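You operate a simulated robot arm through the tools that you are given. There is no shell and no other tool. Be economical: measure what you need, move in short steps, check, and stop when the job is done.

You are at the controls of a simulated robot arm. One attempt, no reset.

## Task
Turn the screwdriver program dial to program 3. Then shut the top bench drawer. Then take the plate from the bonding station and leave it on the air station. Then fetch the green block from the rim station and set it on the upper shelf of the side bench. Then put the red nozzle tip on the white manual on the top of the ioniser table. Then press the winder reset button three times. Do these in the order given.

The check looks at the end state, three seconds after you hand in, the way a careful person would. Anything else that was tipped, shoved, dropped, spilled or broken makes it a failure.

## Robot
A 7-joint arm with a fingered hand on a trunk, on a base that drives. Base frame: it is fixed to the floor where the robot stands at the start and does not move with it; the origin is under the middle of the robot, x ahead of it, y to its left, z up. Readings come in m, rad, newtons and seconds.
Its first joint turns from -1.204 to 3.002 rad. Places, roughly: air station [1.4, -2.7, 0.8]; block [0.75, -3.25, 0.75]; manual [3.5, -3.25, 0.75]; plate (7x7x2 cm) [1, -1.3, 0.8]; red nozzle tip (2x2x5 cm) [3.3, -2.5, 0.8]; screwdriver program dial [0.7, -0.1, 0.9]; top bench drawer [0.4, -0.3, 0.7]; upper shelf of the side bench (139x15 cm) [3.46, -1.6, 1.24]; winder reset button [3.1, -1.4, 0.8]. Payload 5 kg.
The TCP is the grasp point between the finger pads, 0.032 m short of the fingertips. In the tool frame z runs along the fingers and y along their closing line. The gripper opens to 0.16 m. The gripper's body begins 0.089 m behind the TCP. The gripper is a hand of 3 fingers: y runs from the thumb to the fingers, the wrist lies at [0, 0, -0.252] in the tool frame, and closing takes about 1.5 s.
Orientation is that of the tool frame in the base frame, as a unit quaternion [x, y, z, w]. With the fingers straight down and closing along the base's y, the tool's x points along the base's -x, its y along +y and its z along -z.

## Interface
- The arm moves only by the tool step_arm. Its argument "commands" is a list of rows, each a list of 3 entries, a list of its own where there are three numbers: the shift along the tool's x, y, z in units of 40 mm (1.0 is 40 mm), then the turn, a rotation vector about the tool's x, y, z in units of 5 degrees (1.0 is 5 degrees), then the finger opening in m, from 0 to 0.16. In form: [[[dx, dy, dz], [wx, wy, wz], claw], ...]. A call has 1 to 10 rows; each row shifts and turns the commanded pose from where the row before left it, along the tool's axes as they then stand. A call with a number of a shift or a turn outside -1 to 1 is refused whole. Rows are played at 5 a second. More than 0.05 m and 0.15 rad between two rows, or a gripper value outside its range, and nothing of the call is played. Where a pose cannot be reached the arm comes as near as it can. A force on the tool above 40 N (or 10 N above the force at the start of the call, whichever is more), or a blocked arm, ends the call early, and 0.2 s more pass. The fingers move at their own pace (about 0.108 m/s each) and stop on an object; they squeeze with about 23 N. The grip force told is the motor's: it shows also when the fingers shut on nothing. Time passes only in rows, and 0.2 s behind the last, so rows that do not move let the fingers close. The reply holds the time, the measured pose of the TCP, the force on the tool along the base axes, the opening and the grip force, in the units named above and with some noise, with the torque about the TCP (base axes, N m) and any sound that the robot's microphone picked up, and new pictures: "pictures" is both (left out), scene, wrist or none.
- Cameras (640 x 400 px; columns grow to the right, rows downward): "scene" is now at [0.1305, -0.0351, 1.3413]; the picture's right is [-0.43, -0.90, -0.00], its down [-0.63, 0.30, -0.71] and it looks along [0.64, -0.31, -0.70] (base axes); focal length 214 px, centre (320, 200). "wrist" rides on the gripper at [0.065, -0.004, -0.116] in the tool frame; the picture's right is [0.06, 1.00, 0.00], its down [-0.87, 0.05, -0.49] and it looks along [-0.49, 0.03, 0.87] (tool axes); focal length 261 px, centre (320, 200). There is no depth. A picture from a camera that has moved, and an enlarged one, comes with that camera's place and axes in the base frame and with its lens. The place of the scene camera against the robot may be out by one fixed shift of up to 0.025 m in any direction.
- slide_trunk(by): slides the trunk up (or, below 0, down) by that many m; the arm and the scene camera ride with it, the base frame stays. It gives what a move gives, with no picture.
- base_move(legs): drives the robot by 1 to 6 legs, each [ahead, left, turn to the left] in m, m and rad, along the robot's own axes; the way and the turn of a leg run together, so that a leg with both is an arc; at most 1.5 m and 3.142 rad a leg. The arm and the cameras ride along, it lands a little off, and it stops where it bumps. It gives what a move gives, and a new picture of the scene camera.
- hand_shape(shape): the hand has 3 fingers and takes this shape, open, in about a second: jaw (thumb against the fingers, like two jaws); tri (thumb and two fingers); tip (a fingertip pinch); poke (one finger out to press); point (the index stretched); flat (the hand flat); cup (the hand cupped); fist (a fist). The gripper value then closes the fingers along that shape, each until it touches; the sizes above hold for jaw. It gives what a move gives, with no picture.
- pan_tilt(pan, tilt): turns the head with the scene camera to pan (to the left, within 1.501 rad either way) and tilt (down, from -0.506 to 1.204), counted from straight ahead of the robot. It gives what a move gives, and a new picture of the scene camera.
- close_up(camera, box): a new picture of the part [left, top, right, bottom] of that camera's present view, enlarged. The clock stands still meanwhile.
- close_job(): hands the job in; it is judged then, once.

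Go step by step. Nothing tells you exact positions but the pictures and the camera data: compare them with the known pose of the tool, close in by small moves and look again before you grip or let go. The budget is 165 turns and 260 pictures, counting those below and the enlarged ones. Unless the task says otherwise, let go and move clear before handing in.

The tools are called after "Emit:" as a command line: name --argument value ..., lists and objects as JSON in quotes. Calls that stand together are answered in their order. step_arm: Moves the arm, as the interface text tells. Its arguments: {"type":"object","properties":{"commands":{"type":"array","items":{"type":"array"}},"pictures":{"type":"string","enum":["both","scene","wrist","none"]}},"required":["commands"]} The other tools are called the same way: slide_trunk (by) slides the trunk up or down; hand_shape (shape) gives the hand a shape; base_move (legs) drives the base; pan_tilt (pan, tilt) turns the head that bears the scene camera; close_up (camera, box) takes an enlarged picture of a part of a camera's view; close_job () hands the job in.

At the start:

```text
t: 0.0
tcp_pos: [0.6807, -0.1249, 1.2386]
tool_rot: [0.0, 1.0, 0.001, -0.001]
ft_force: [-0.1, 0.4, -0.6]
ft_torque: [0.02, -0.05, 0.01]
gripper_width: 0.1599
finger_force: 0.1
shape: jaw
trunk travel left (down, up): [-0.5, 0.44]
robot x, y, heading: [0.0, 0.0009, -0.002]
head pan, tilt: [-0.449, 0.777]
```

scene: 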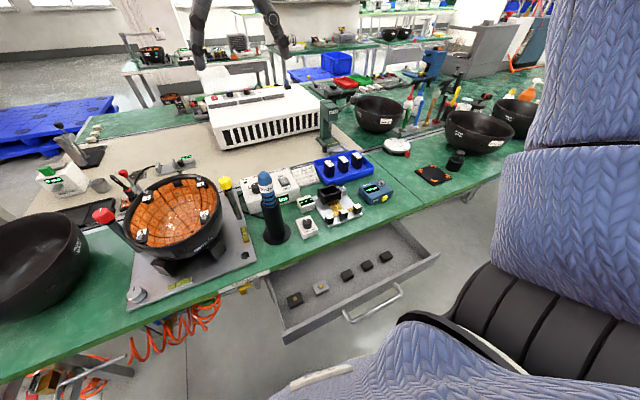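
wrist: 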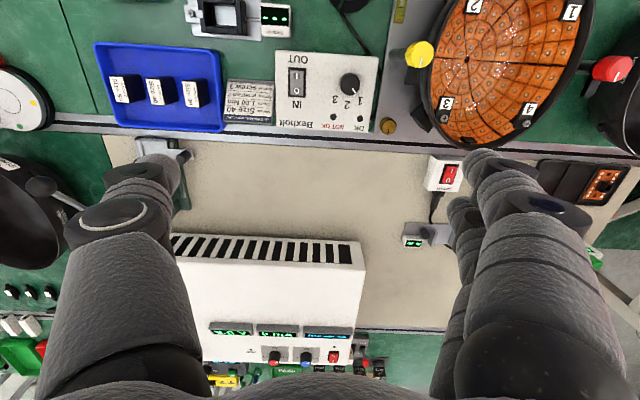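

I see the bench with a white controller box (Bexholt) bearing a dial with 1-2-3, and the open drawer below. I enlarge the pictures to look at the dial and drawer.

Emit:
close_up --camera "wrist" --box '[270, 40, 390, 140]'

Emit:
close_up --camera "scene" --box '[220, 130, 440, 340]'

```text
4.00 times, centred on (330, 90) of wrist
camera zoom: at [0.6146, -0.1295, 1.3564], right [-0.06, 1.0, 0.0], down [0.87, 0.05, 0.49], along [0.49, 0.03, -0.87], focal length 1043 px, centre (280, 640)
```

zoom: 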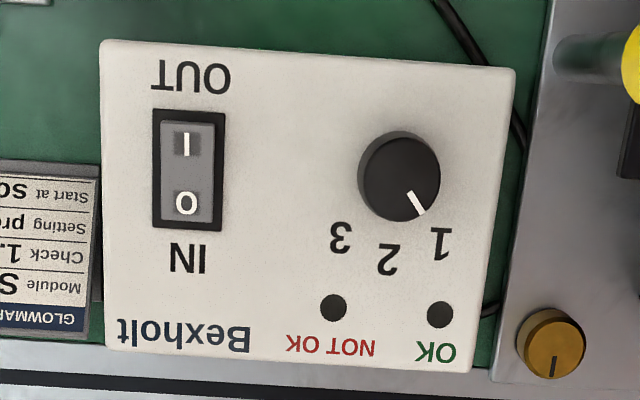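

```text
1.90 times, centred on (330, 235) of scene
camera zoom: at [0.1305, -0.0351, 1.3413], right [-0.43, -0.9, 0.0], down [-0.63, 0.3, -0.71], along [0.64, -0.31, -0.7], focal length 408 px, centre (301, 133)
```

zoom: 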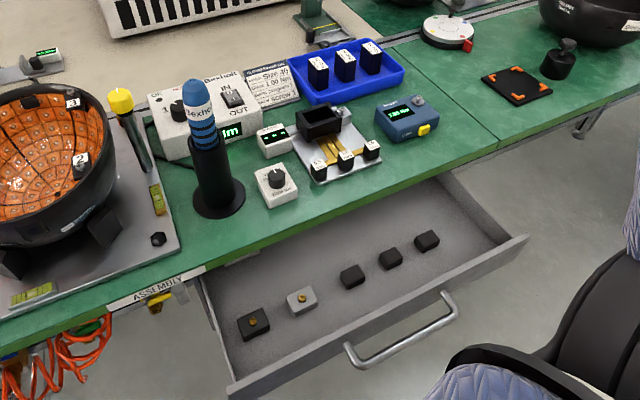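

The dial reads 1 now, near (0.657, -0.076, 0.91), with a torque-driver stand about 10 cm in front of it (top ~1.02). I'll move above the dial, narrow the fingers and look again.

Emit:
step_arm --commands '[[[0.15, 0.3, 0.8], [0, 0, 0], 0.08], [[0.15, 0.3, 0.8], [0, 0, 0], 0.08], [[0.15, 0.3, 0.8], [0, 0, 0], 0.08], [[0.15, 0.3, 0.6], [0, 0, 0], 0.08], [[0, 0, 0], [0, 0, 0], 0.08]]'

```text
t: 1.2
tcp_pos: [0.659, -0.0772, 1.1194]
tool_rot: [0.0, 1.0, 0.0, -0.001]
ft_force: [-0.2, 0.1, 0.0]
ft_torque: [0.0, -0.04, 0.01]
gripper_width: 0.0807
finger_force: 0.0
shape: jaw
trunk travel left (down, up): [-0.5, 0.44]
robot x, y, heading: [-0.0036, -0.0008, 0.002]
head pan, tilt: [-0.449, 0.777]
camera scene: at [0.1303, -0.0352, 1.3413], right [-0.43, -0.9, 0.0], down [-0.63, 0.3, -0.71], along [0.64, -0.31, -0.7], focal length 214 px, centre (320, 200)
camera wrist: at [0.5908, -0.0813, 1.2362], right [-0.06, 1.0, 0.0], down [0.87, 0.05, 0.49], along [0.49, 0.03, -0.87], focal length 261 px, centre (320, 200)
```

scene: 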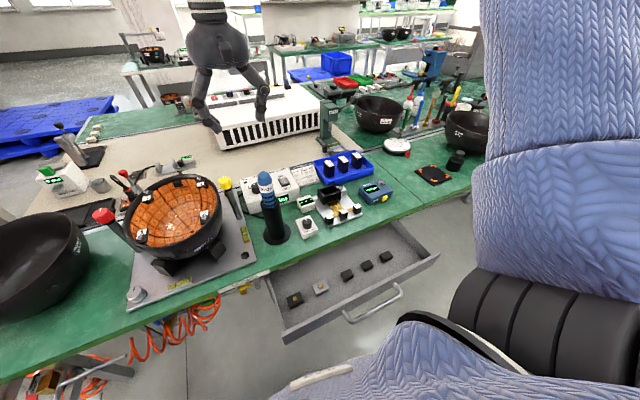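
wrist: 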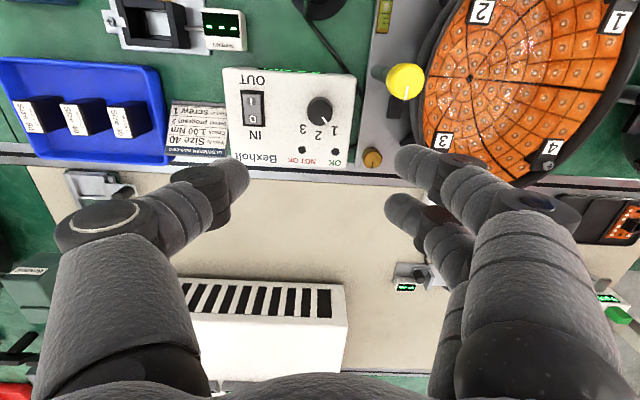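

The dial lies straight under the camera column, near (0.655, -0.077), top around 0.89. I take an enlarged view to fix its height and orientation.

Emit:
close_up --camera "wrist" --box '[260, 60, 380, 160]'

Emit:
close_up --camera "scene" --box '[220, 150, 340, 250]'

```text
4.00 times, centred on (320, 110) of wrist
camera zoom: at [0.5908, -0.0813, 1.2362], right [-0.06, 1.0, 0.0], down [0.87, 0.05, 0.49], along [0.49, 0.03, -0.87], focal length 1043 px, centre (320, 560)
```

zoom: 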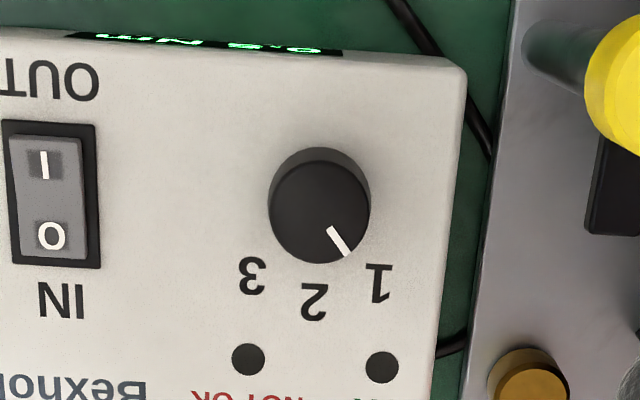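

```text
4.00 times, centred on (280, 200) of scene
camera zoom: at [0.1303, -0.0352, 1.3413], right [-0.43, -0.9, 0.0], down [-0.63, 0.3, -0.71], along [0.64, -0.31, -0.7], focal length 858 px, centre (480, 200)
```

zoom: 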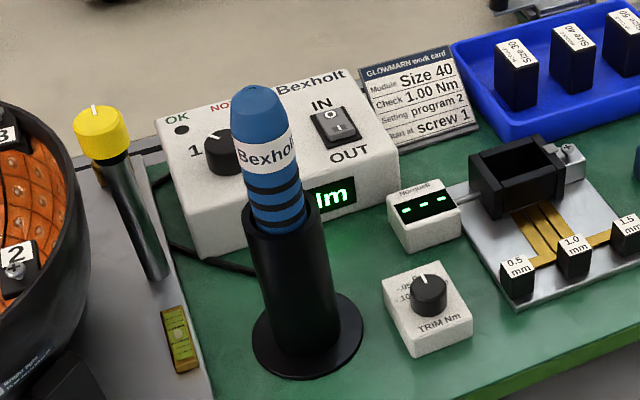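

Dial centre (0.657, -0.077), top about 0.895. I yaw the hand back by 15° and descend around the knob.

Emit:
step_arm --commands '[[[0.03, 0, 0.7], [0, 0, -1], 0.08], [[0.02, 0, 0.8], [0, 0, -1], 0.08], [[0, 0, 0.8], [0, 0, -1], 0.08], [[0, 0, 0.8], [0, 0, 0], 0.08], [[0, 0, 0.8], [0, 0, 0], 0.08], [[0, 0, 0.5], [0, 0, 0], 0.08]]'

```text
t: 2.6
tcp_pos: [0.6579, -0.0808, 0.9468]
tool_rot: [-0.126, 0.992, 0.0, 0.001]
ft_force: [9.4, -14.2, 4.5]
ft_torque: [0.7, 0.47, -0.15]
gripper_width: 0.0761
finger_force: 0.1
shape: jaw
trunk travel left (down, up): [-0.5, 0.44]
robot x, y, heading: [-0.0026, -0.0004, -0.004]
head pan, tilt: [-0.449, 0.777]
stopped in row 6: the force on the tool passed its limit (the readings are from after the stop); the commanded pose is now the measured one
camera scene: at [0.1311, -0.0361, 1.3411], right [-0.44, -0.9, 0.0], down [-0.63, 0.31, -0.71], along [0.64, -0.31, -0.7], focal length 214 px, centre (320, 200)
camera wrist: at [0.594, -0.1017, 1.0634], right [-0.31, 0.95, 0.0], down [0.83, 0.27, 0.49], along [0.47, 0.15, -0.87], focal length 261 px, centre (320, 200)
```

scene: 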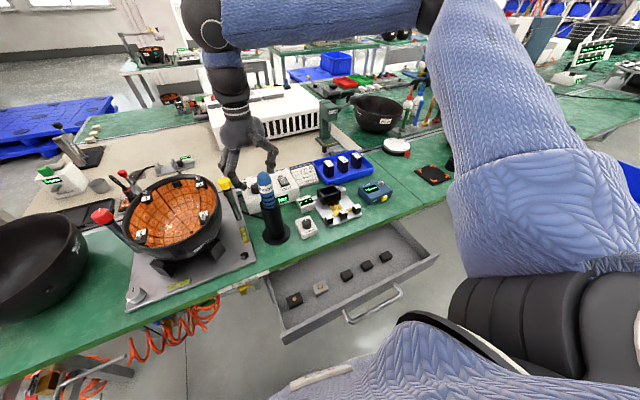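
wrist: 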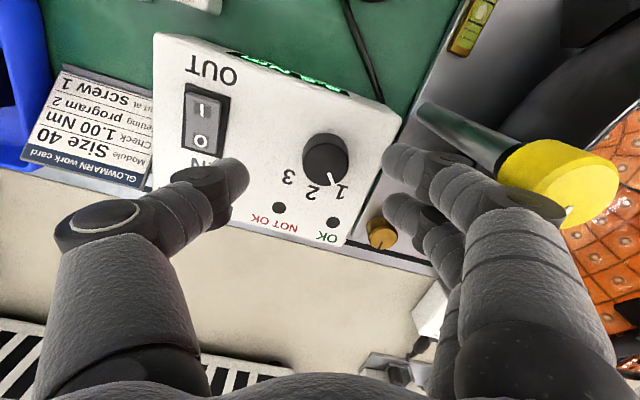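

A finger's outer side brushed the yellow-capped driver at the right. I raise, yaw the other way to clear it, and check.

Emit:
step_arm --commands '[[[0, 0, -0.8], [0, 0, 0], 0.076], [[0, 0, -0.8], [0, 0, 0], 0.07], [[0, 0, -0.8], [0, 0, 1], 0.06], [[-0.03, 0.05, 0], [0, 0, 1], 0.06], [[0, 0.05, 0], [0, 0, 1], 0.06], [[0, 0, 0], [0, 0, 1], 0.06], [[0, 0, 0], [0, 0, 1], 0.06], [[0, 0, 0], [0, 0, 0], 0.06]]'

Emit:
close_up --camera "scene" --box '[200, 130, 320, 230]'

```text
t: 4.5
tcp_pos: [0.6581, -0.0757, 1.0419]
tool_rot: [0.091, 0.996, 0.0, 0.002]
ft_force: [-0.4, 0.4, 0.4]
ft_torque: [-0.01, 0.02, 0.01]
gripper_width: 0.0607
finger_force: 0.0
shape: jaw
trunk travel left (down, up): [-0.5, 0.44]
robot x, y, heading: [0.0009, -0.0001, -0.0]
head pan, tilt: [-0.449, 0.777]
camera scene: at [0.1308, -0.0355, 1.3412], right [-0.43, -0.9, 0.0], down [-0.63, 0.3, -0.71], along [0.64, -0.31, -0.7], focal length 214 px, centre (320, 200)
camera wrist: at [0.5909, -0.0682, 1.1594], right [0.12, 0.99, 0.0], down [0.86, -0.1, 0.49], along [0.49, -0.06, -0.87], focal length 261 px, centre (320, 200)
```

scene: 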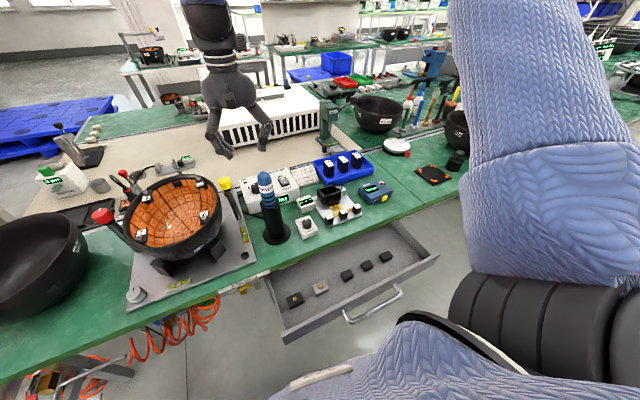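
wrist: 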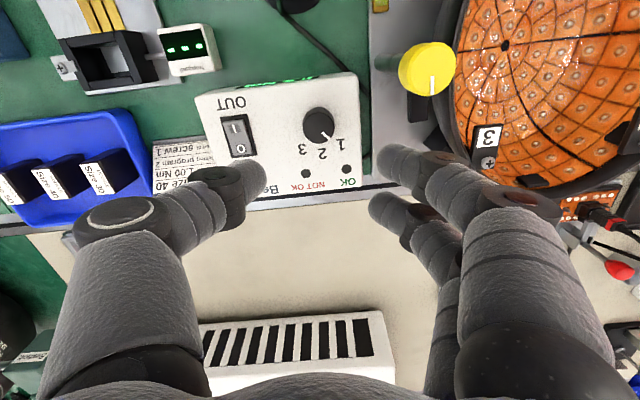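

```text
4.00 times, centred on (260, 180) of scene
camera zoom: at [0.1308, -0.0355, 1.3412], right [-0.43, -0.9, 0.0], down [-0.63, 0.3, -0.71], along [0.64, -0.31, -0.7], focal length 858 px, centre (560, 280)
```

zoom: 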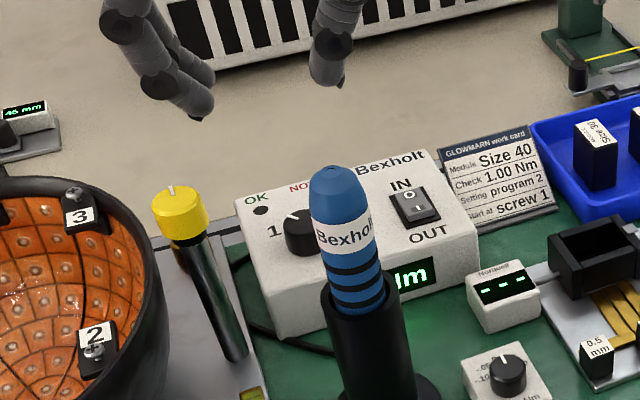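

The yellow-topped post is unmoved. I add 10° more yaw and descend onto the dial again.

Emit:
step_arm --commands '[[[0.05, 0, 0], [0, 0, 1], 0.06], [[0, 0, 0.6], [0, 0, 1], 0.06], [[0, 0, 0.7], [0, 0, 0], 0.06], [[0, 0, 0.7], [0, 0, 0], 0.06], [[0, 0, 0.5], [0, 0, 0], 0.06], [[0, 0, 0.4], [0, 0, 0], 0.06], [[0, 0, 0.15], [0, 0, 0], 0.06]]'

```text
t: 6.0
tcp_pos: [0.6566, -0.0753, 0.9204]
tool_rot: [0.177, 0.984, 0.0, 0.002]
ft_force: [-0.4, -0.2, -0.8]
ft_torque: [0.02, -0.04, 0.01]
gripper_width: 0.0606
finger_force: 0.0
shape: jaw
trunk travel left (down, up): [-0.5, 0.44]
robot x, y, heading: [-0.0009, 0.0033, -0.001]
head pan, tilt: [-0.449, 0.777]
camera scene: at [0.1307, -0.0354, 1.3413], right [-0.44, -0.9, 0.0], down [-0.63, 0.3, -0.71], along [0.64, -0.31, -0.7], focal length 214 px, centre (320, 200)
camera wrist: at [0.5916, -0.0565, 1.0374], right [0.29, 0.96, 0.0], down [0.83, -0.25, 0.49], along [0.47, -0.14, -0.87], focal length 261 px, centre (320, 200)
```

scene: 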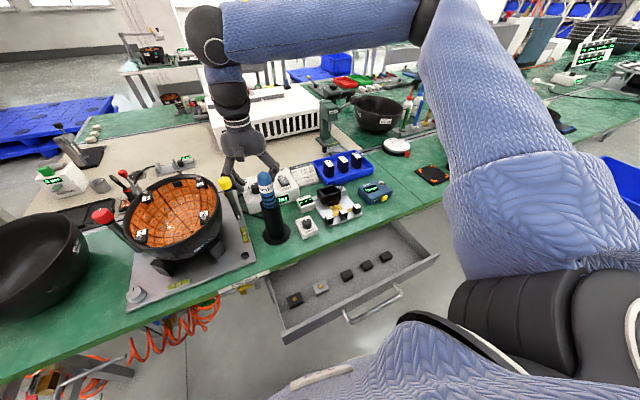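
wrist: 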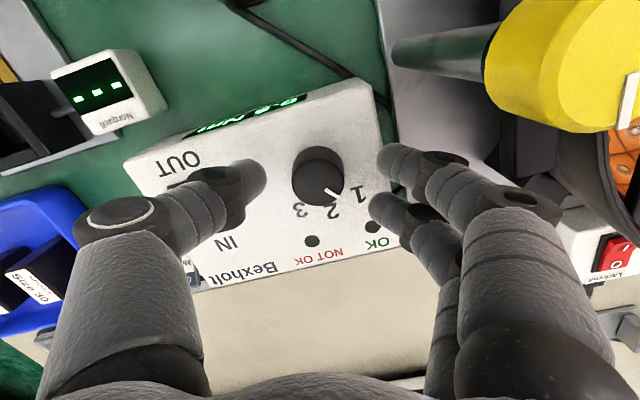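

The knob is centred between thumb and fingers. I go 9 mm lower and close gently on it.

Emit:
step_arm --commands '[[[0, 0, 0.12], [0, 0, 0], 0.06], [[0, 0, 0.1], [0, 0, 0], 0.06], [[0, 0, 0], [0, 0, 0], 0.03], [[0, 0, 0], [0, 0, 0], 0.02], [[0, 0, 0], [0, 0, 0], 0.02], [[0, 0, 0], [0, 0, 0], 0.02], [[0, 0, 0], [0, 0, 0], 0.02]]' --pictures "wrist"

```text
t: 7.7
tcp_pos: [0.6558, -0.075, 0.9119]
tool_rot: [0.177, 0.984, 0.002, 0.001]
ft_force: [-3.9, -1.9, -4.3]
ft_torque: [-0.01, 0.07, -0.05]
gripper_width: 0.0202
finger_force: 23.0
shape: jaw
trunk travel left (down, up): [-0.5, 0.44]
robot x, y, heading: [0.0021, 0.001, -0.004]
head pan, tilt: [-0.449, 0.777]
camera wrist: at [0.5912, -0.0565, 1.0285], right [0.29, 0.96, 0.0], down [0.83, -0.25, 0.49], along [0.47, -0.14, -0.87], focal length 261 px, centre (320, 200)
```

wrist: 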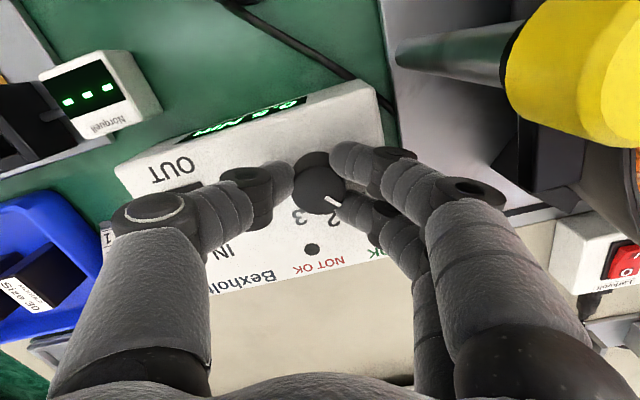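

The fingers hold the knob. I turn it 40° about the tool axis towards 3.

Emit:
step_arm --commands '[[[0, 0, 0], [0, 0, 1], 0.01], [[0, 0, 0], [0, 0, 1], 0.01], [[0, 0, 0], [0, 0, 1], 0.01], [[0, 0, 0], [0, 0, 1], 0.01], [[0, 0, 0], [0, 0, 1], 0.01], [[0, 0, 0], [0, 0, 1], 0.01], [[0, 0, 0], [0, 0, 1], 0.01], [[0, 0, 0], [0, 0, 1], 0.01]]'

```text
t: 9.4
tcp_pos: [0.6582, -0.0745, 0.9132]
tool_rot: [0.503, 0.864, 0.002, 0.0]
ft_force: [5.6, 6.5, 1.1]
ft_torque: [0.14, -0.18, 0.03]
gripper_width: 0.0193
finger_force: 22.8
shape: jaw
trunk travel left (down, up): [-0.5, 0.44]
robot x, y, heading: [-0.0033, -0.0031, -0.003]
head pan, tilt: [-0.449, 0.777]
camera scene: at [0.1311, -0.035, 1.3413], right [-0.43, -0.9, 0.0], down [-0.63, 0.3, -0.71], along [0.64, -0.31, -0.7], focal length 214 px, centre (320, 200)
camera wrist: at [0.6185, -0.02, 1.0287], right [0.84, 0.55, 0.0], down [0.47, -0.73, 0.49], along [0.27, -0.41, -0.87], focal length 261 px, centre (320, 200)
```

scene: 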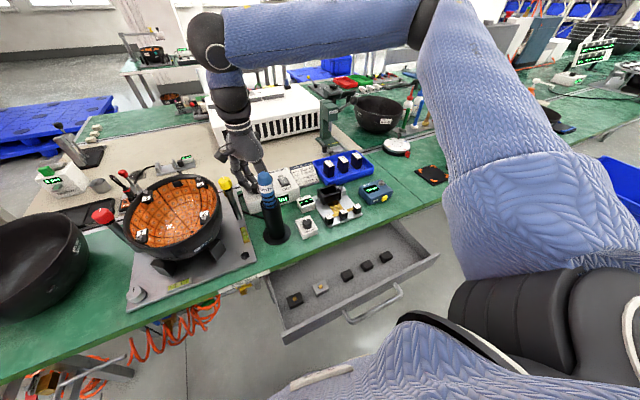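
wrist: 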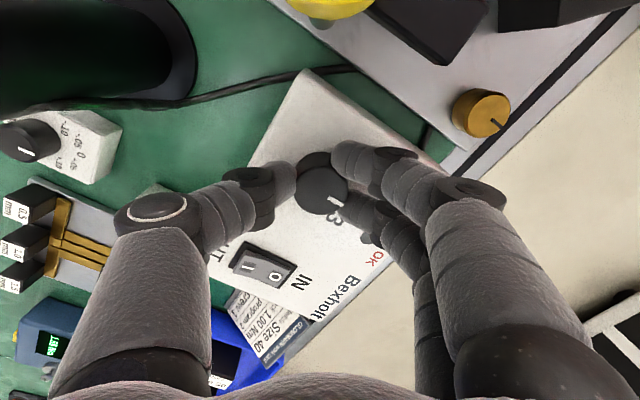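

The knob follows, now around 2; the driver stand's base edge is at x≈0.54, so there's room. I turn another 35°.

Emit:
step_arm --commands '[[[0, 0, 0], [0, 0, 1], 0.01], [[0, 0, 0], [0, 0, 1], 0.01], [[0, 0, 0], [0, 0, 1], 0.01], [[0, 0, 0], [0, 0, 1], 0.01], [[0, 0, 0], [0, 0, 1], 0.01], [[0, 0, 0], [0, 0, 1], 0.01], [[0, 0, 0], [0, 0, 1], 0.01], [[0, 0, 0], [0, 0, 0], 0.01]]' --pictures "wrist"

Emit:
close_up --camera "wrist" --box '[260, 130, 380, 230]'

```text
t: 11.2
tcp_pos: [0.6578, -0.0746, 0.9117]
tool_rot: [0.693, 0.721, 0.0, 0.0]
ft_force: [7.1, 16.6, 0.3]
ft_torque: [0.37, -0.29, 0.02]
gripper_width: 0.0189
finger_force: 22.5
shape: jaw
out of reach, approached as far as the arm can: row 7
trunk travel left (down, up): [-0.5, 0.44]
robot x, y, heading: [-0.0029, -0.0017, -0.004]
head pan, tilt: [-0.449, 0.777]
camera wrist: at [0.6486, -0.0094, 1.0289], right [0.99, 0.1, 0.0], down [0.09, -0.87, 0.49], along [0.05, -0.49, -0.87], focal length 261 px, centre (320, 200)
```

wrist: 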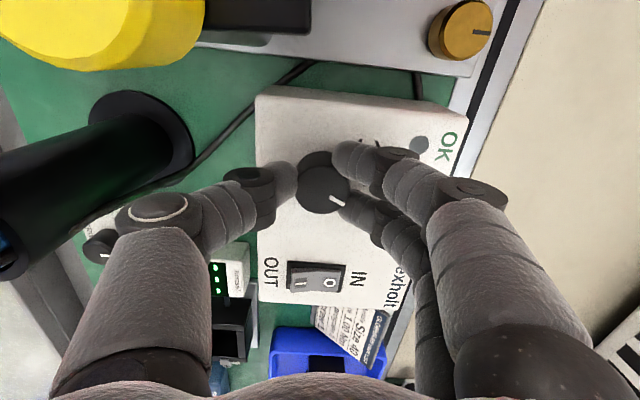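

```text
4.00 times, centred on (320, 180) of wrist
camera zoom: at [0.6486, -0.0094, 1.0289], right [0.99, 0.1, 0.0], down [0.09, -0.87, 0.49], along [0.05, -0.49, -0.87], focal length 1043 px, centre (320, 280)
```

zoom: 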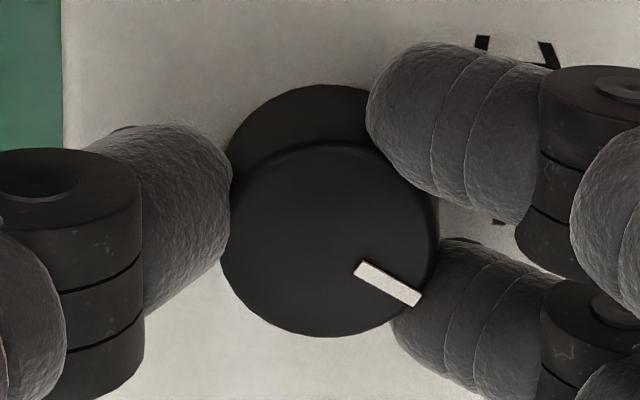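

The pointer seems to be at about 3 now. I release, rise and look.

Emit:
step_arm --commands '[[[0, 0, 0], [0, 0, 0], 0.05], [[0, 0, 0], [0, 0, 0], 0.05], [[0, 0, -0.3], [0, 0, 0], 0.06], [[0, 0, -0.8], [0, 0, 0], 0.06], [[0, 0, -1], [0, 0, -1], 0.06], [[0, 0, -1], [0, 0, -1], 0.06], [[0, 0, -1], [0, 0, -1], 0.06], [[0, 0, 0], [0, 0, -1], 0.06]]' --pictures "wrist"

Emit:
close_up --camera "wrist" --box '[260, 80, 380, 180]'

```text
t: 13.1
tcp_pos: [0.656, -0.0759, 1.0758]
tool_rot: [0.557, 0.831, 0.001, 0.001]
ft_force: [-0.7, 0.7, -0.2]
ft_torque: [0.0, 0.0, 0.03]
gripper_width: 0.0596
finger_force: 0.1
shape: jaw
trunk travel left (down, up): [-0.5, 0.44]
robot x, y, heading: [0.0002, -0.0021, -0.004]
head pan, tilt: [-0.449, 0.777]
camera wrist: at [0.6257, -0.0177, 1.1926], right [0.9, 0.44, 0.0], down [0.38, -0.78, 0.49], along [0.22, -0.44, -0.87], focal length 261 px, centre (320, 200)
```

wrist: 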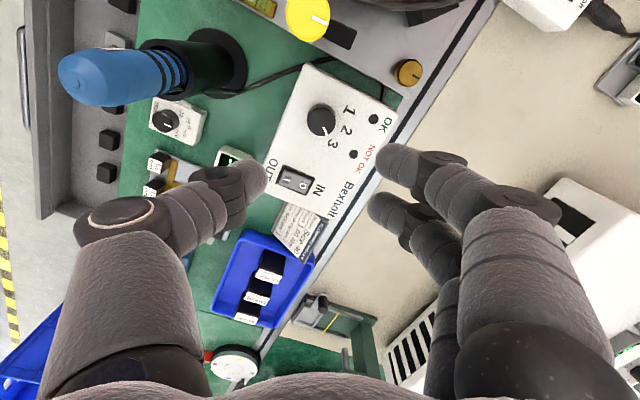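

```text
4.00 times, centred on (320, 130) of wrist
camera zoom: at [0.6257, -0.0177, 1.1926], right [0.9, 0.44, 0.0], down [0.38, -0.78, 0.49], along [0.22, -0.44, -0.87], focal length 1043 px, centre (320, 480)
```

zoom: 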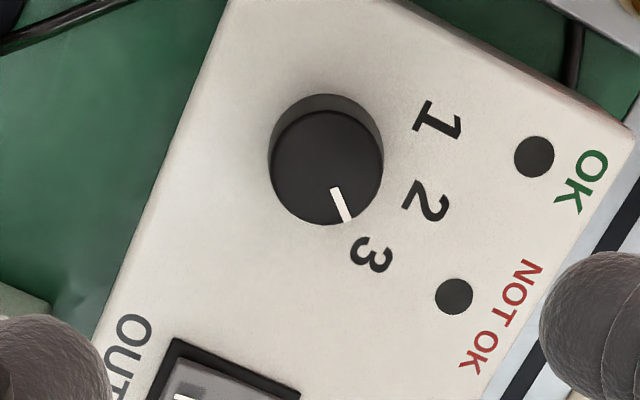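

The pointer stands on 3. Next the drawer: its handle is at about (0.27, -0.28, 0.67), too near the robot, so I'll raise the hand, unwind the yaw, and back the base up.

Emit:
step_arm --commands '[[[0, 0, -1], [0, 0, 0], 0.03], [[0, 0, -1], [0, 0, 0], 0.03], [[0, 0, -1], [0, 0, -1], 0], [[0, 0, -0.5], [0, 0, -1], 0], [[0, 0, 0], [0, 0, -1], 0], [[0, 0, 0], [0, 0, -1], 0], [[0, 0, 0], [0, 0, -1], 0], [[0, 0, 0], [0, 0, -1], 0], [[0, 0, 0], [0, 0, -1], 0], [[0, 0, 0], [0, 0, -1], 0]]' --pictures "none"

Emit:
base_move --legs '[[-0.3, 0, 0]]'

Emit:
step_arm --commands '[[[0, 0, 0], [0, 0, -1], 0], [[0, 0, 0], [0, 0, -1], 0], [[0, 0, 0], [0, 0, -1], 0], [[0, 0, 0], [0, 0, -1], 0], [[0, 0, 0], [0, 0, -1], 0], [[0, 0, 0], [0, 0, -0.5], 0]]'

```text
t: 15.2
tcp_pos: [0.6554, -0.0743, 1.2162]
tool_rot: [0.239, 0.971, 0.001, 0.001]
ft_force: [0.6, 0.5, 0.1]
ft_torque: [-0.02, -0.02, -0.03]
gripper_width: 0.0
finger_force: 23.2
shape: jaw
trunk travel left (down, up): [-0.5, 0.44]
robot x, y, heading: [0.0008, -0.0, -0.0]
head pan, tilt: [-0.449, 0.777]
```

```text
t: 17.3
tcp_pos: [0.3513, -0.0721, 1.2163]
tool_rot: [0.237, 0.971, 0.0, 0.001]
ft_force: [-0.3, -0.5, 0.7]
ft_torque: [0.03, -0.05, 0.03]
gripper_width: 0.0001
finger_force: 23.3
shape: jaw
trunk travel left (down, up): [-0.5, 0.44]
robot x, y, heading: [-0.3044, -0.0032, -0.001]
head pan, tilt: [-0.449, 0.777]
camera scene: at [-0.1738, -0.0352, 1.3414], right [-0.43, -0.9, 0.0], down [-0.63, 0.3, -0.71], along [0.64, -0.31, -0.7], focal length 214 px, centre (320, 200)
```

scene: 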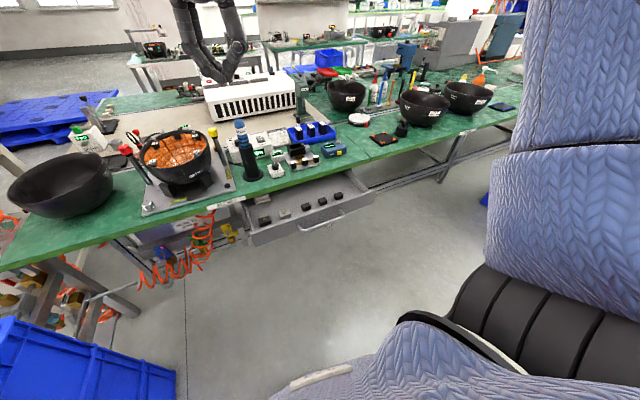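

```text
t: 18.7
tcp_pos: [0.3527, -0.0733, 1.2148]
tool_rot: [0.0, 1.0, 0.001, 0.001]
ft_force: [-0.2, 0.2, -0.1]
ft_torque: [0.06, 0.01, 0.01]
gripper_width: 0.0
finger_force: 23.1
shape: jaw
trunk travel left (down, up): [-0.5, 0.44]
robot x, y, heading: [-0.3031, 0.0036, 0.002]
head pan, tilt: [-0.449, 0.777]
camera scene: at [-0.1726, -0.0353, 1.3413], right [-0.43, -0.9, 0.0], down [-0.63, 0.3, -0.71], along [0.64, -0.31, -0.7], focal length 214 px, centre (320, 200)
camera wrist: at [0.2853, -0.0771, 1.3326], right [-0.06, 1.0, 0.0], down [0.87, 0.05, 0.49], along [0.49, 0.03, -0.87], focal length 261 px, centre (320, 200)
```

scene: 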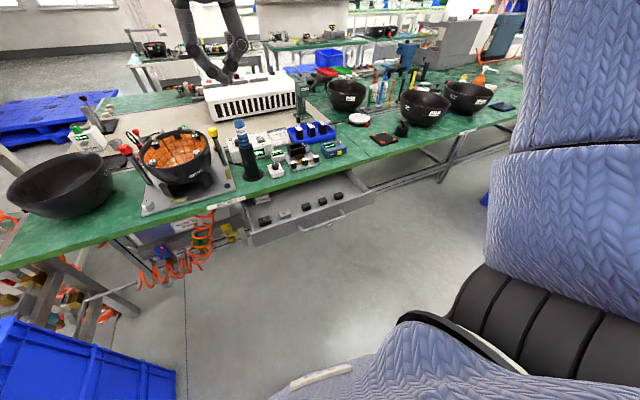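
wrist: 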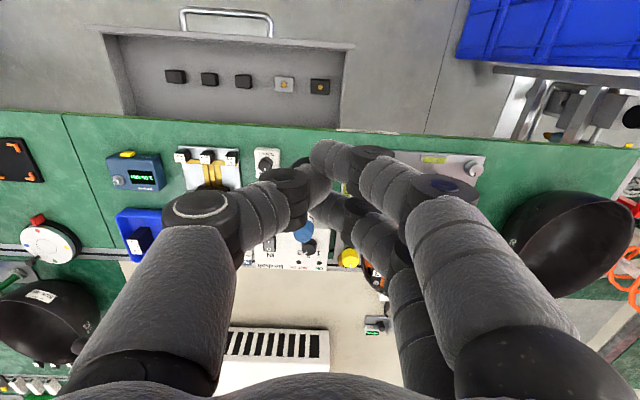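

The wrist view places the handle bar at about (0.227, -0.268, ~0.7), the drawer front at 0.274 and the bench edge at 0.417. I bring the closed hand in front of the handle and go down.

Emit:
step_arm --commands '[[[0.85, -0.81, 0], [0, 0, 0], 0], [[0.85, -0.81, 0], [0, 0, 0], 0], [[0.85, -0.81, 0], [0, 0, 0], 0], [[0.85, -0.81, 0], [0, 0, 0], 0], [[0.85, -0.81, 0], [0, 0, 0], 0], [[0.85, -0.81, 0], [0, 0, 0], 0]]' --pictures "none"

Emit:
step_arm --commands '[[[0, 0, 1], [0, 0, 0], 0], [[0, 0, 1], [0, 0, 0], 0], [[0, 0, 1], [0, 0, 0], 0], [[0, 0, 1], [0, 0, 0], 0], [[0, 0, 1], [0, 0, 0], 0], [[0, 0, 1], [0, 0, 0], 0], [[0, 0, 1], [0, 0, 0], 0], [[0, 0, 1], [0, 0, 0], 0]]'

```text
t: 20.1
tcp_pos: [0.1465, -0.2684, 1.2151]
tool_rot: [0.0, 1.0, 0.001, 0.001]
ft_force: [-0.2, -0.2, -0.9]
ft_torque: [0.03, -0.04, 0.01]
gripper_width: 0.0
finger_force: 22.9
shape: jaw
trunk travel left (down, up): [-0.5, 0.44]
robot x, y, heading: [-0.2989, -0.0013, -0.001]
head pan, tilt: [-0.449, 0.777]
```

```text
t: 21.9
tcp_pos: [0.1488, -0.2663, 1.0055]
tool_rot: [0.0, 1.0, 0.002, 0.001]
ft_force: [0.0, -0.3, -0.1]
ft_torque: [0.0, -0.02, -0.01]
gripper_width: 0.0
finger_force: 23.1
shape: jaw
out of reach, approached as far as the arm can: row 6, 7, 8
trunk travel left (down, up): [-0.5, 0.44]
robot x, y, heading: [-0.3016, 0.0016, -0.002]
head pan, tilt: [-0.449, 0.777]
camera scene: at [-0.173, -0.0352, 1.3413], right [-0.43, -0.9, 0.0], down [-0.63, 0.3, -0.71], along [0.64, -0.31, -0.7], focal length 214 px, centre (320, 200)
camera wrist: at [0.0822, -0.2711, 1.1223], right [-0.06, 1.0, 0.0], down [0.87, 0.05, 0.49], along [0.49, 0.03, -0.87], focal length 261 px, centre (320, 200)
```

scene: 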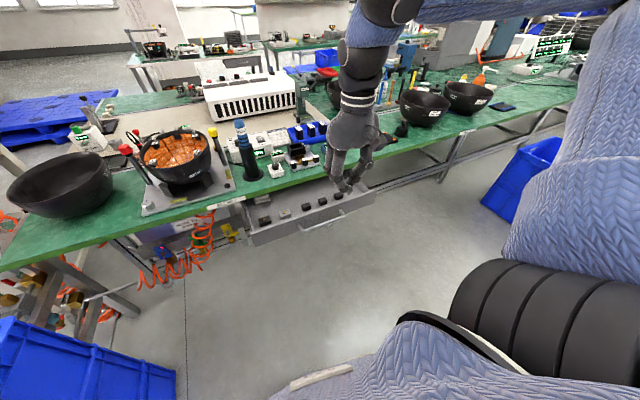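
wrist: 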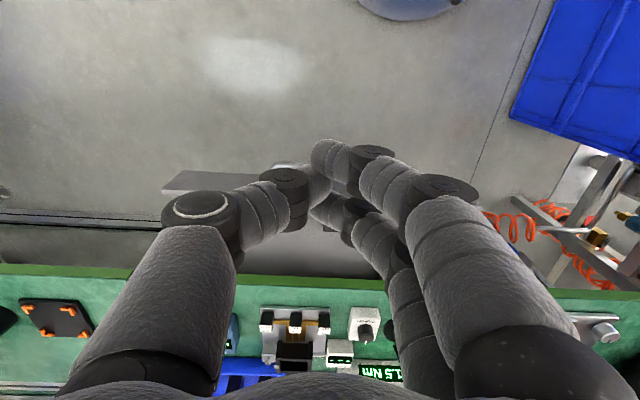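

The arm needs a lower shoulder here, so I slide the trunk down 0.31 m.

Emit:
slide_trunk --by -0.31

Emit:
close_up --camera "scene" --box '[200, 40, 440, 240]'

```text
t: 25.0
tcp_pos: [0.1495, -0.2679, 0.6948]
tool_rot: [0.001, 1.0, 0.001, 0.001]
ft_force: [0.2, 0.1, -0.1]
ft_torque: [0.03, 0.01, 0.01]
gripper_width: 0.0001
finger_force: 23.3
shape: jaw
trunk travel left (down, up): [-0.19, 0.75]
robot x, y, heading: [-0.3026, -0.0013, 0.003]
head pan, tilt: [-0.449, 0.777]
```

```text
2.00 times, centred on (320, 140) of scene
camera zoom: at [-0.1728, -0.0353, 1.0313], right [-0.43, -0.9, 0.0], down [-0.63, 0.3, -0.71], along [0.64, -0.31, -0.7], focal length 429 px, centre (320, 320)
```

zoom: 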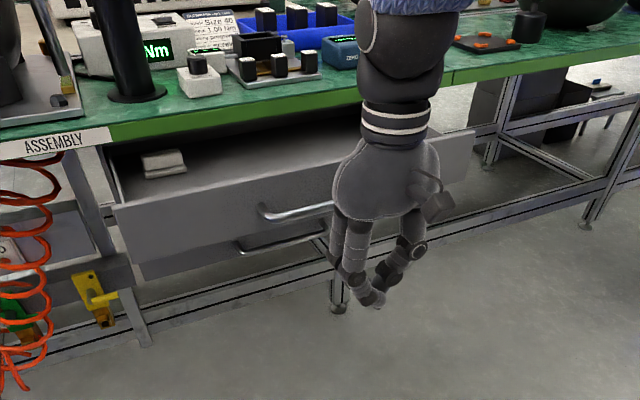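

The handle sits around z≈0.75. I raise 3 cm and push forward along +x.

Emit:
step_arm --commands '[[[0, 0, -0.75], [0, 0, 0], 0], [[-0.5, 0, 0], [0, 0, 0], 0], [[-0.5, 0, 0], [0, 0, 0], 0], [[-0.5, 0, 0], [0, 0, 0], 0], [[-0.5, 0, 0], [0, 0, 0], 0], [[-0.5, 0, 0], [0, 0, 0], 0]]'

```text
t: 26.4
tcp_pos: [0.2496, -0.2669, 0.725]
tool_rot: [0.0, 1.0, 0.001, 0.001]
ft_force: [0.0, 0.1, 0.0]
ft_torque: [0.05, 0.01, -0.03]
gripper_width: 0.0
finger_force: 22.5
shape: jaw
trunk travel left (down, up): [-0.19, 0.75]
robot x, y, heading: [-0.3, 0.0004, 0.004]
head pan, tilt: [-0.449, 0.777]
camera scene: at [-0.1728, -0.0354, 1.0312], right [-0.43, -0.9, 0.0], down [-0.63, 0.3, -0.71], along [0.64, -0.31, -0.7], focal length 214 px, centre (320, 200)
camera wrist: at [0.1833, -0.2715, 0.8423], right [-0.06, 1.0, 0.0], down [0.87, 0.05, 0.49], along [0.49, 0.03, -0.87], focal length 261 px, centre (320, 200)
```

scene: 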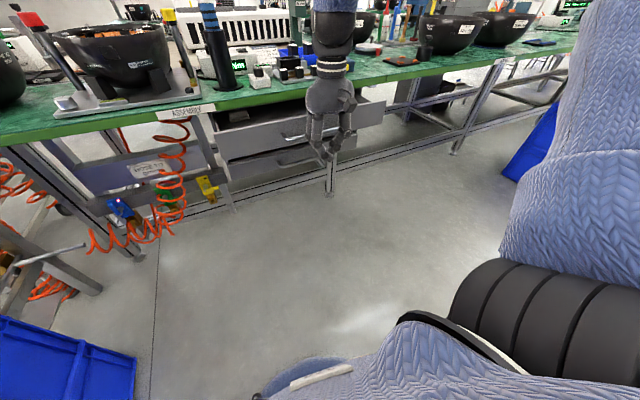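
wrist: 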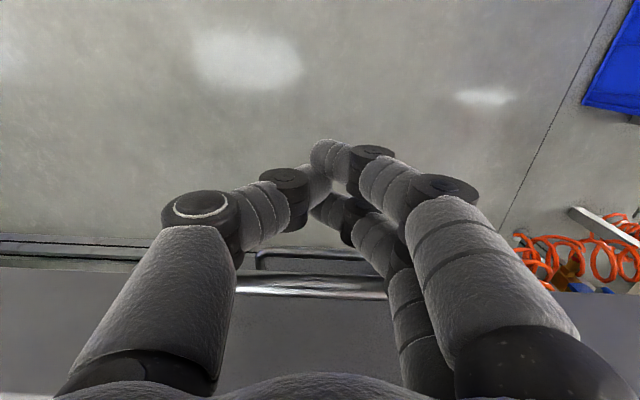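

No contact yet; the handle bar is still just ahead of the fingers. I continue.

Emit:
step_arm --commands '[[[-0.5, 0, 0], [0, 0, 0], 0], [[-0.5, 0, 0], [0, 0, 0], 0], [[-0.5, 0, 0], [0, 0, 0], 0]]'

Emit:
close_up --camera "scene" --box '[180, 60, 420, 210]'

```text
t: 27.2
tcp_pos: [0.3114, -0.2679, 0.7251]
tool_rot: [0.001, 1.0, 0.001, 0.001]
ft_force: [-0.1, 0.1, 1.1]
ft_torque: [-0.01, -0.01, 0.0]
gripper_width: 0.0003
finger_force: 22.7
shape: jaw
trunk travel left (down, up): [-0.19, 0.75]
robot x, y, heading: [-0.302, -0.0011, -0.002]
head pan, tilt: [-0.449, 0.777]
camera scene: at [-0.1728, -0.0354, 1.0312], right [-0.43, -0.9, 0.0], down [-0.63, 0.3, -0.71], along [0.64, -0.31, -0.7], focal length 214 px, centre (320, 200)
camera wrist: at [0.2426, -0.2721, 0.8425], right [-0.06, 1.0, 0.0], down [0.87, 0.05, 0.49], along [0.49, 0.03, -0.87], focal length 261 px, centre (320, 200)
```

scene: 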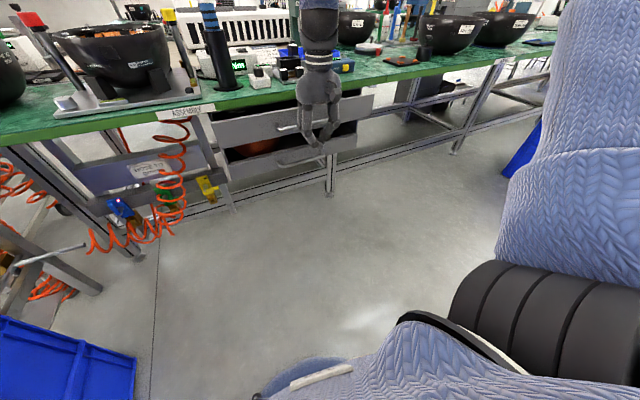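
wrist: 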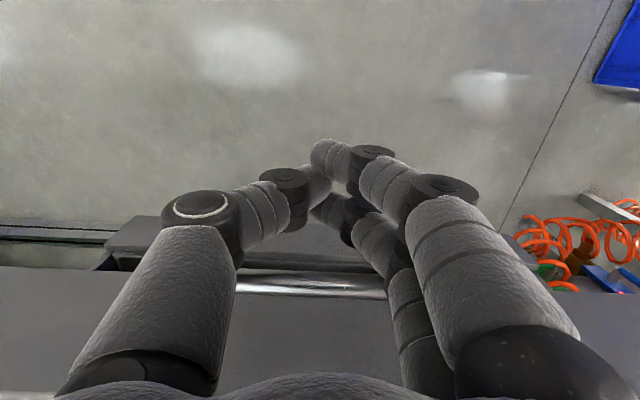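

```text
2.67 times, centred on (300, 135) of scene
camera zoom: at [-0.1728, -0.0354, 1.0312], right [-0.43, -0.9, 0.0], down [-0.63, 0.3, -0.71], along [0.64, -0.31, -0.7], focal length 572 px, centre (373, 373)
```

zoom: 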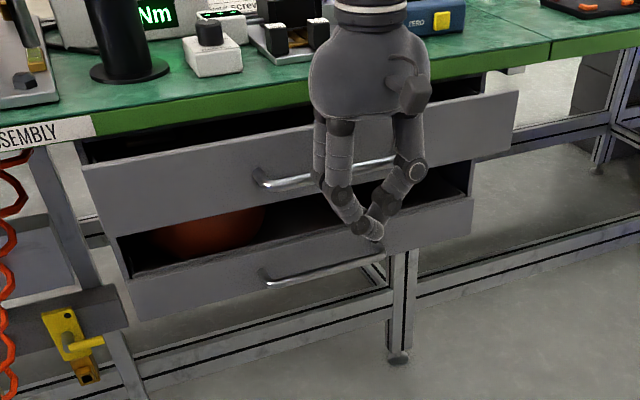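

The top drawer's front is moving in with the hand. I continue pushing until it seats.

Emit:
step_arm --commands '[[[-0.4, 0, 0], [0, 0, 0], 0], [[-0.4, 0, 0], [0, 0, 0], 0], [[-0.4, 0, 0], [0, 0, 0], 0]]'

Emit:
close_up --camera "scene" --box '[180, 60, 420, 210]'

```text
t: 28.0
tcp_pos: [0.3574, -0.2656, 0.7255]
tool_rot: [0.001, 1.0, 0.001, 0.002]
ft_force: [-0.9, 0.2, -0.2]
ft_torque: [0.01, -0.01, 0.02]
gripper_width: 0.0
finger_force: 22.6
shape: jaw
trunk travel left (down, up): [-0.19, 0.75]
robot x, y, heading: [-0.3058, -0.0033, 0.003]
head pan, tilt: [-0.449, 0.777]
camera scene: at [-0.1727, -0.0353, 1.0312], right [-0.43, -0.9, 0.0], down [-0.63, 0.3, -0.71], along [0.64, -0.31, -0.7], focal length 214 px, centre (320, 200)
camera wrist: at [0.2902, -0.2717, 0.8427], right [-0.06, 1.0, 0.0], down [0.87, 0.05, 0.49], along [0.49, 0.03, -0.87], focal length 261 px, centre (320, 200)
```

scene: 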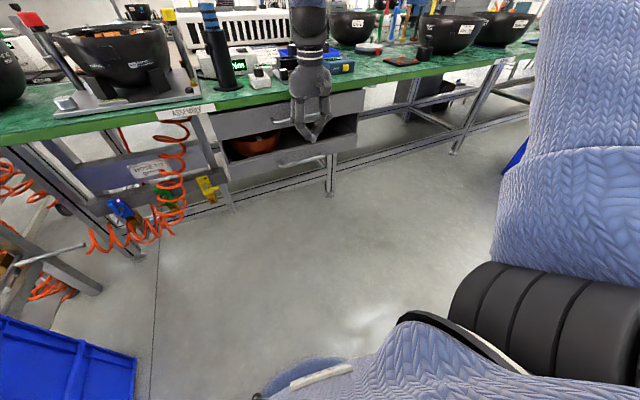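
wrist: 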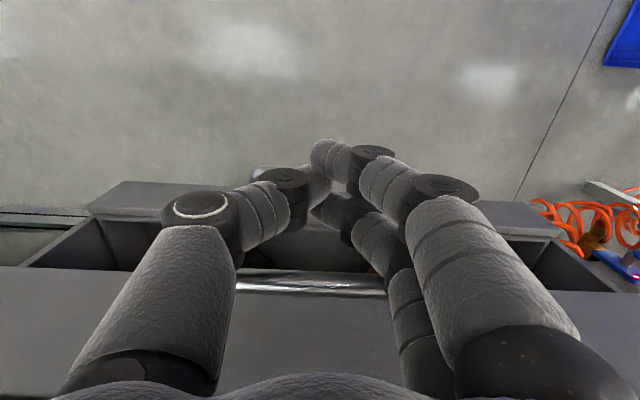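

```text
2.67 times, centred on (300, 135) of scene
camera zoom: at [-0.1727, -0.0353, 1.0312], right [-0.43, -0.9, 0.0], down [-0.63, 0.3, -0.71], along [0.64, -0.31, -0.7], focal length 572 px, centre (373, 373)
```

zoom: 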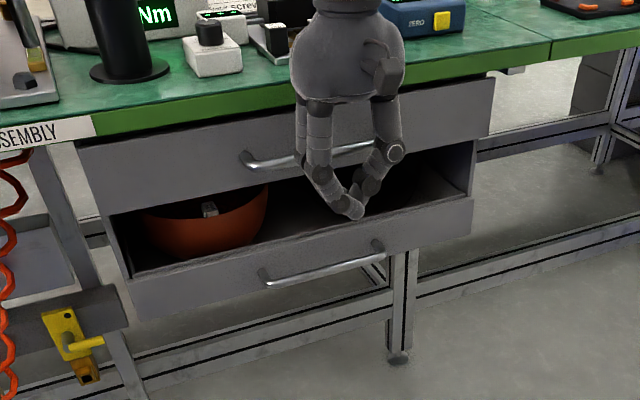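

Nearly in; the lower drawer stays as it was. I keep pushing in small steps.

Emit:
step_arm --commands '[[[-0.3, 0, 0], [0, 0, 0], 0], [[-0.3, 0, 0], [0, 0, 0], 0], [[-0.3, 0, 0], [0, 0, 0], 0]]'

Emit:
close_up --camera "scene" --box '[180, 60, 420, 210]'

```text
t: 28.6
tcp_pos: [0.3725, -0.2664, 0.7248]
tool_rot: [-0.001, 1.0, 0.0, -0.004]
ft_force: [-21.9, 0.6, 3.3]
ft_torque: [0.14, -0.61, 0.89]
gripper_width: 0.0
finger_force: 23.1
shape: jaw
trunk travel left (down, up): [-0.19, 0.75]
robot x, y, heading: [-0.3002, -0.0014, 0.007]
head pan, tilt: [-0.449, 0.777]
stopped in row 2: the force on the tool passed its limit (the readings are from after the stop); the commanded pose is now the measured one
camera scene: at [-0.1743, -0.0354, 1.0315], right [-0.43, -0.9, 0.0], down [-0.63, 0.3, -0.71], along [0.64, -0.31, -0.7], focal length 214 px, centre (320, 200)
camera wrist: at [0.3056, -0.271, 0.8428], right [-0.07, 1.0, 0.0], down [0.87, 0.06, 0.49], along [0.48, 0.03, -0.87], focal length 261 px, centre (320, 200)
```

scene: 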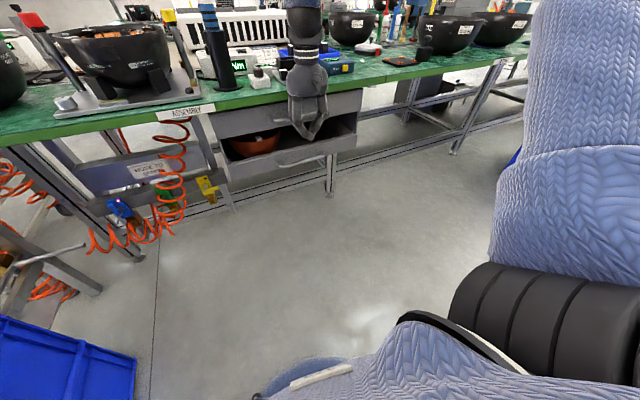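
wrist: 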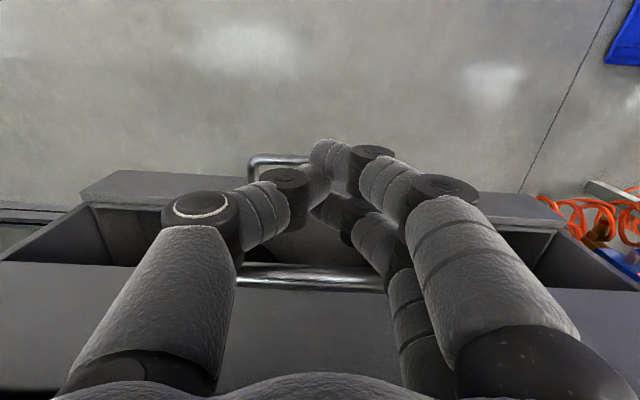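

```text
2.67 times, centred on (300, 135) of scene
camera zoom: at [-0.1743, -0.0354, 1.0315], right [-0.43, -0.9, 0.0], down [-0.63, 0.3, -0.71], along [0.64, -0.31, -0.7], focal length 572 px, centre (373, 373)
```

zoom: 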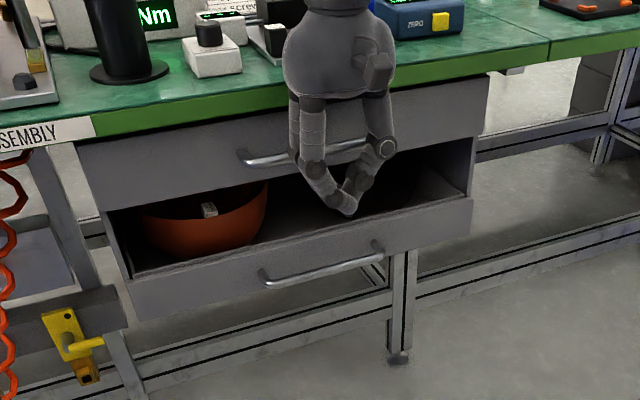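

The resistance acts at handle height, so the drawer seems seated. I push once more to confirm, then back off.

Emit:
step_arm --commands '[[[-0.3, 0, 0], [0, 0, 0], 0], [[-0.2, 0, 0], [0, 0, 0], 0]]' --pictures "none"

Emit:
step_arm --commands '[[[0.5, 0, 0], [0, 0, 0], 0], [[1, 0, 0], [0, 0, 0], 0], [[1, 0, 0], [0, 0, 0], 0], [[1, 0, 0], [0, 0, 0], 0], [[1, 0, 0], [0, 0, 0], 0]]'

Emit:
close_up --camera "scene" --box '[180, 60, 420, 210]'

```text
t: 28.9
tcp_pos: [0.3726, -0.2666, 0.7247]
tool_rot: [-0.004, 1.0, -0.001, -0.006]
ft_force: [-23.2, 1.3, 6.8]
ft_torque: [0.23, -0.72, 0.94]
gripper_width: 0.0001
finger_force: 23.3
shape: jaw
trunk travel left (down, up): [-0.19, 0.75]
robot x, y, heading: [-0.3058, -0.0019, 0.003]
head pan, tilt: [-0.449, 0.777]
stopped in row 1: the force on the tool passed its limit (the readings are from after the stop); the commanded pose is now the measured one
```

```text
t: 30.1
tcp_pos: [0.1943, -0.2683, 0.7243]
tool_rot: [-0.004, 1.0, -0.001, -0.006]
ft_force: [0.5, -0.9, -0.4]
ft_torque: [-0.02, -0.03, 0.02]
gripper_width: 0.0001
finger_force: 22.9
shape: jaw
trunk travel left (down, up): [-0.19, 0.75]
robot x, y, heading: [-0.3043, -0.002, 0.005]
head pan, tilt: [-0.449, 0.777]
camera scene: at [-0.173, -0.0352, 1.0313], right [-0.43, -0.9, 0.0], down [-0.63, 0.3, -0.71], along [0.64, -0.31, -0.7], focal length 214 px, centre (320, 200)
camera wrist: at [0.1284, -0.273, 0.843], right [-0.07, 1.0, 0.0], down [0.87, 0.06, 0.48], along [0.48, 0.03, -0.88], focal length 261 px, centre (320, 200)
```

scene: 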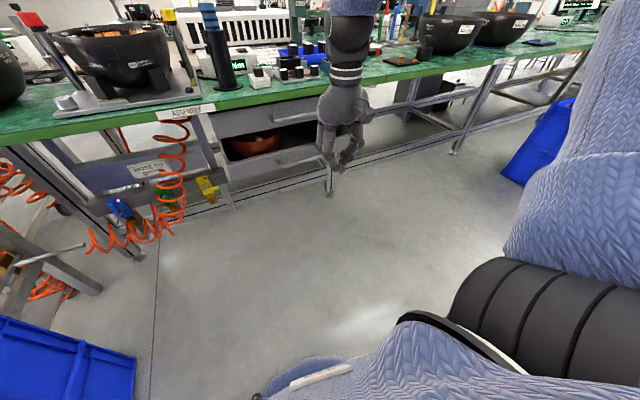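
wrist: 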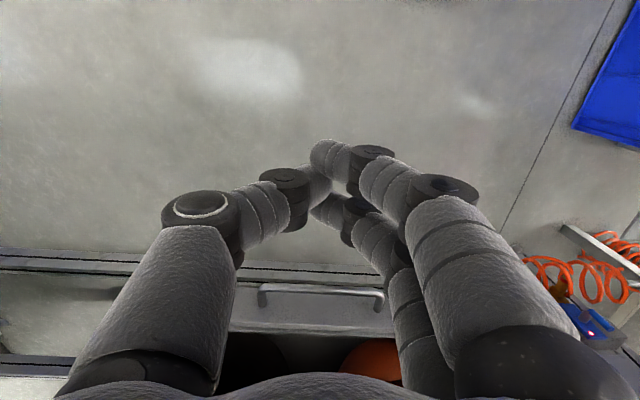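

```text
2.67 times, centred on (300, 135) of scene
camera zoom: at [-0.173, -0.0352, 1.0313], right [-0.43, -0.9, 0.0], down [-0.63, 0.3, -0.71], along [0.64, -0.31, -0.7], focal length 572 px, centre (373, 373)
```

zoom: 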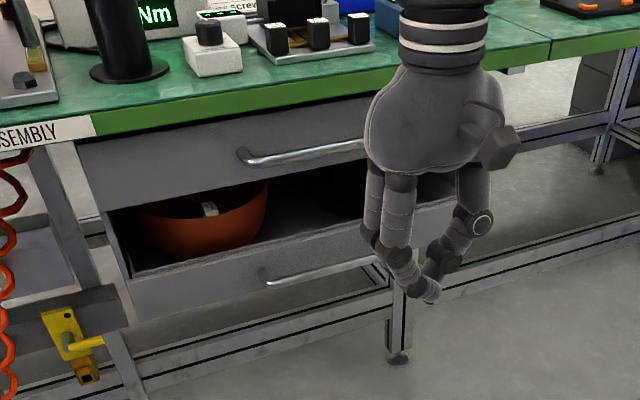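

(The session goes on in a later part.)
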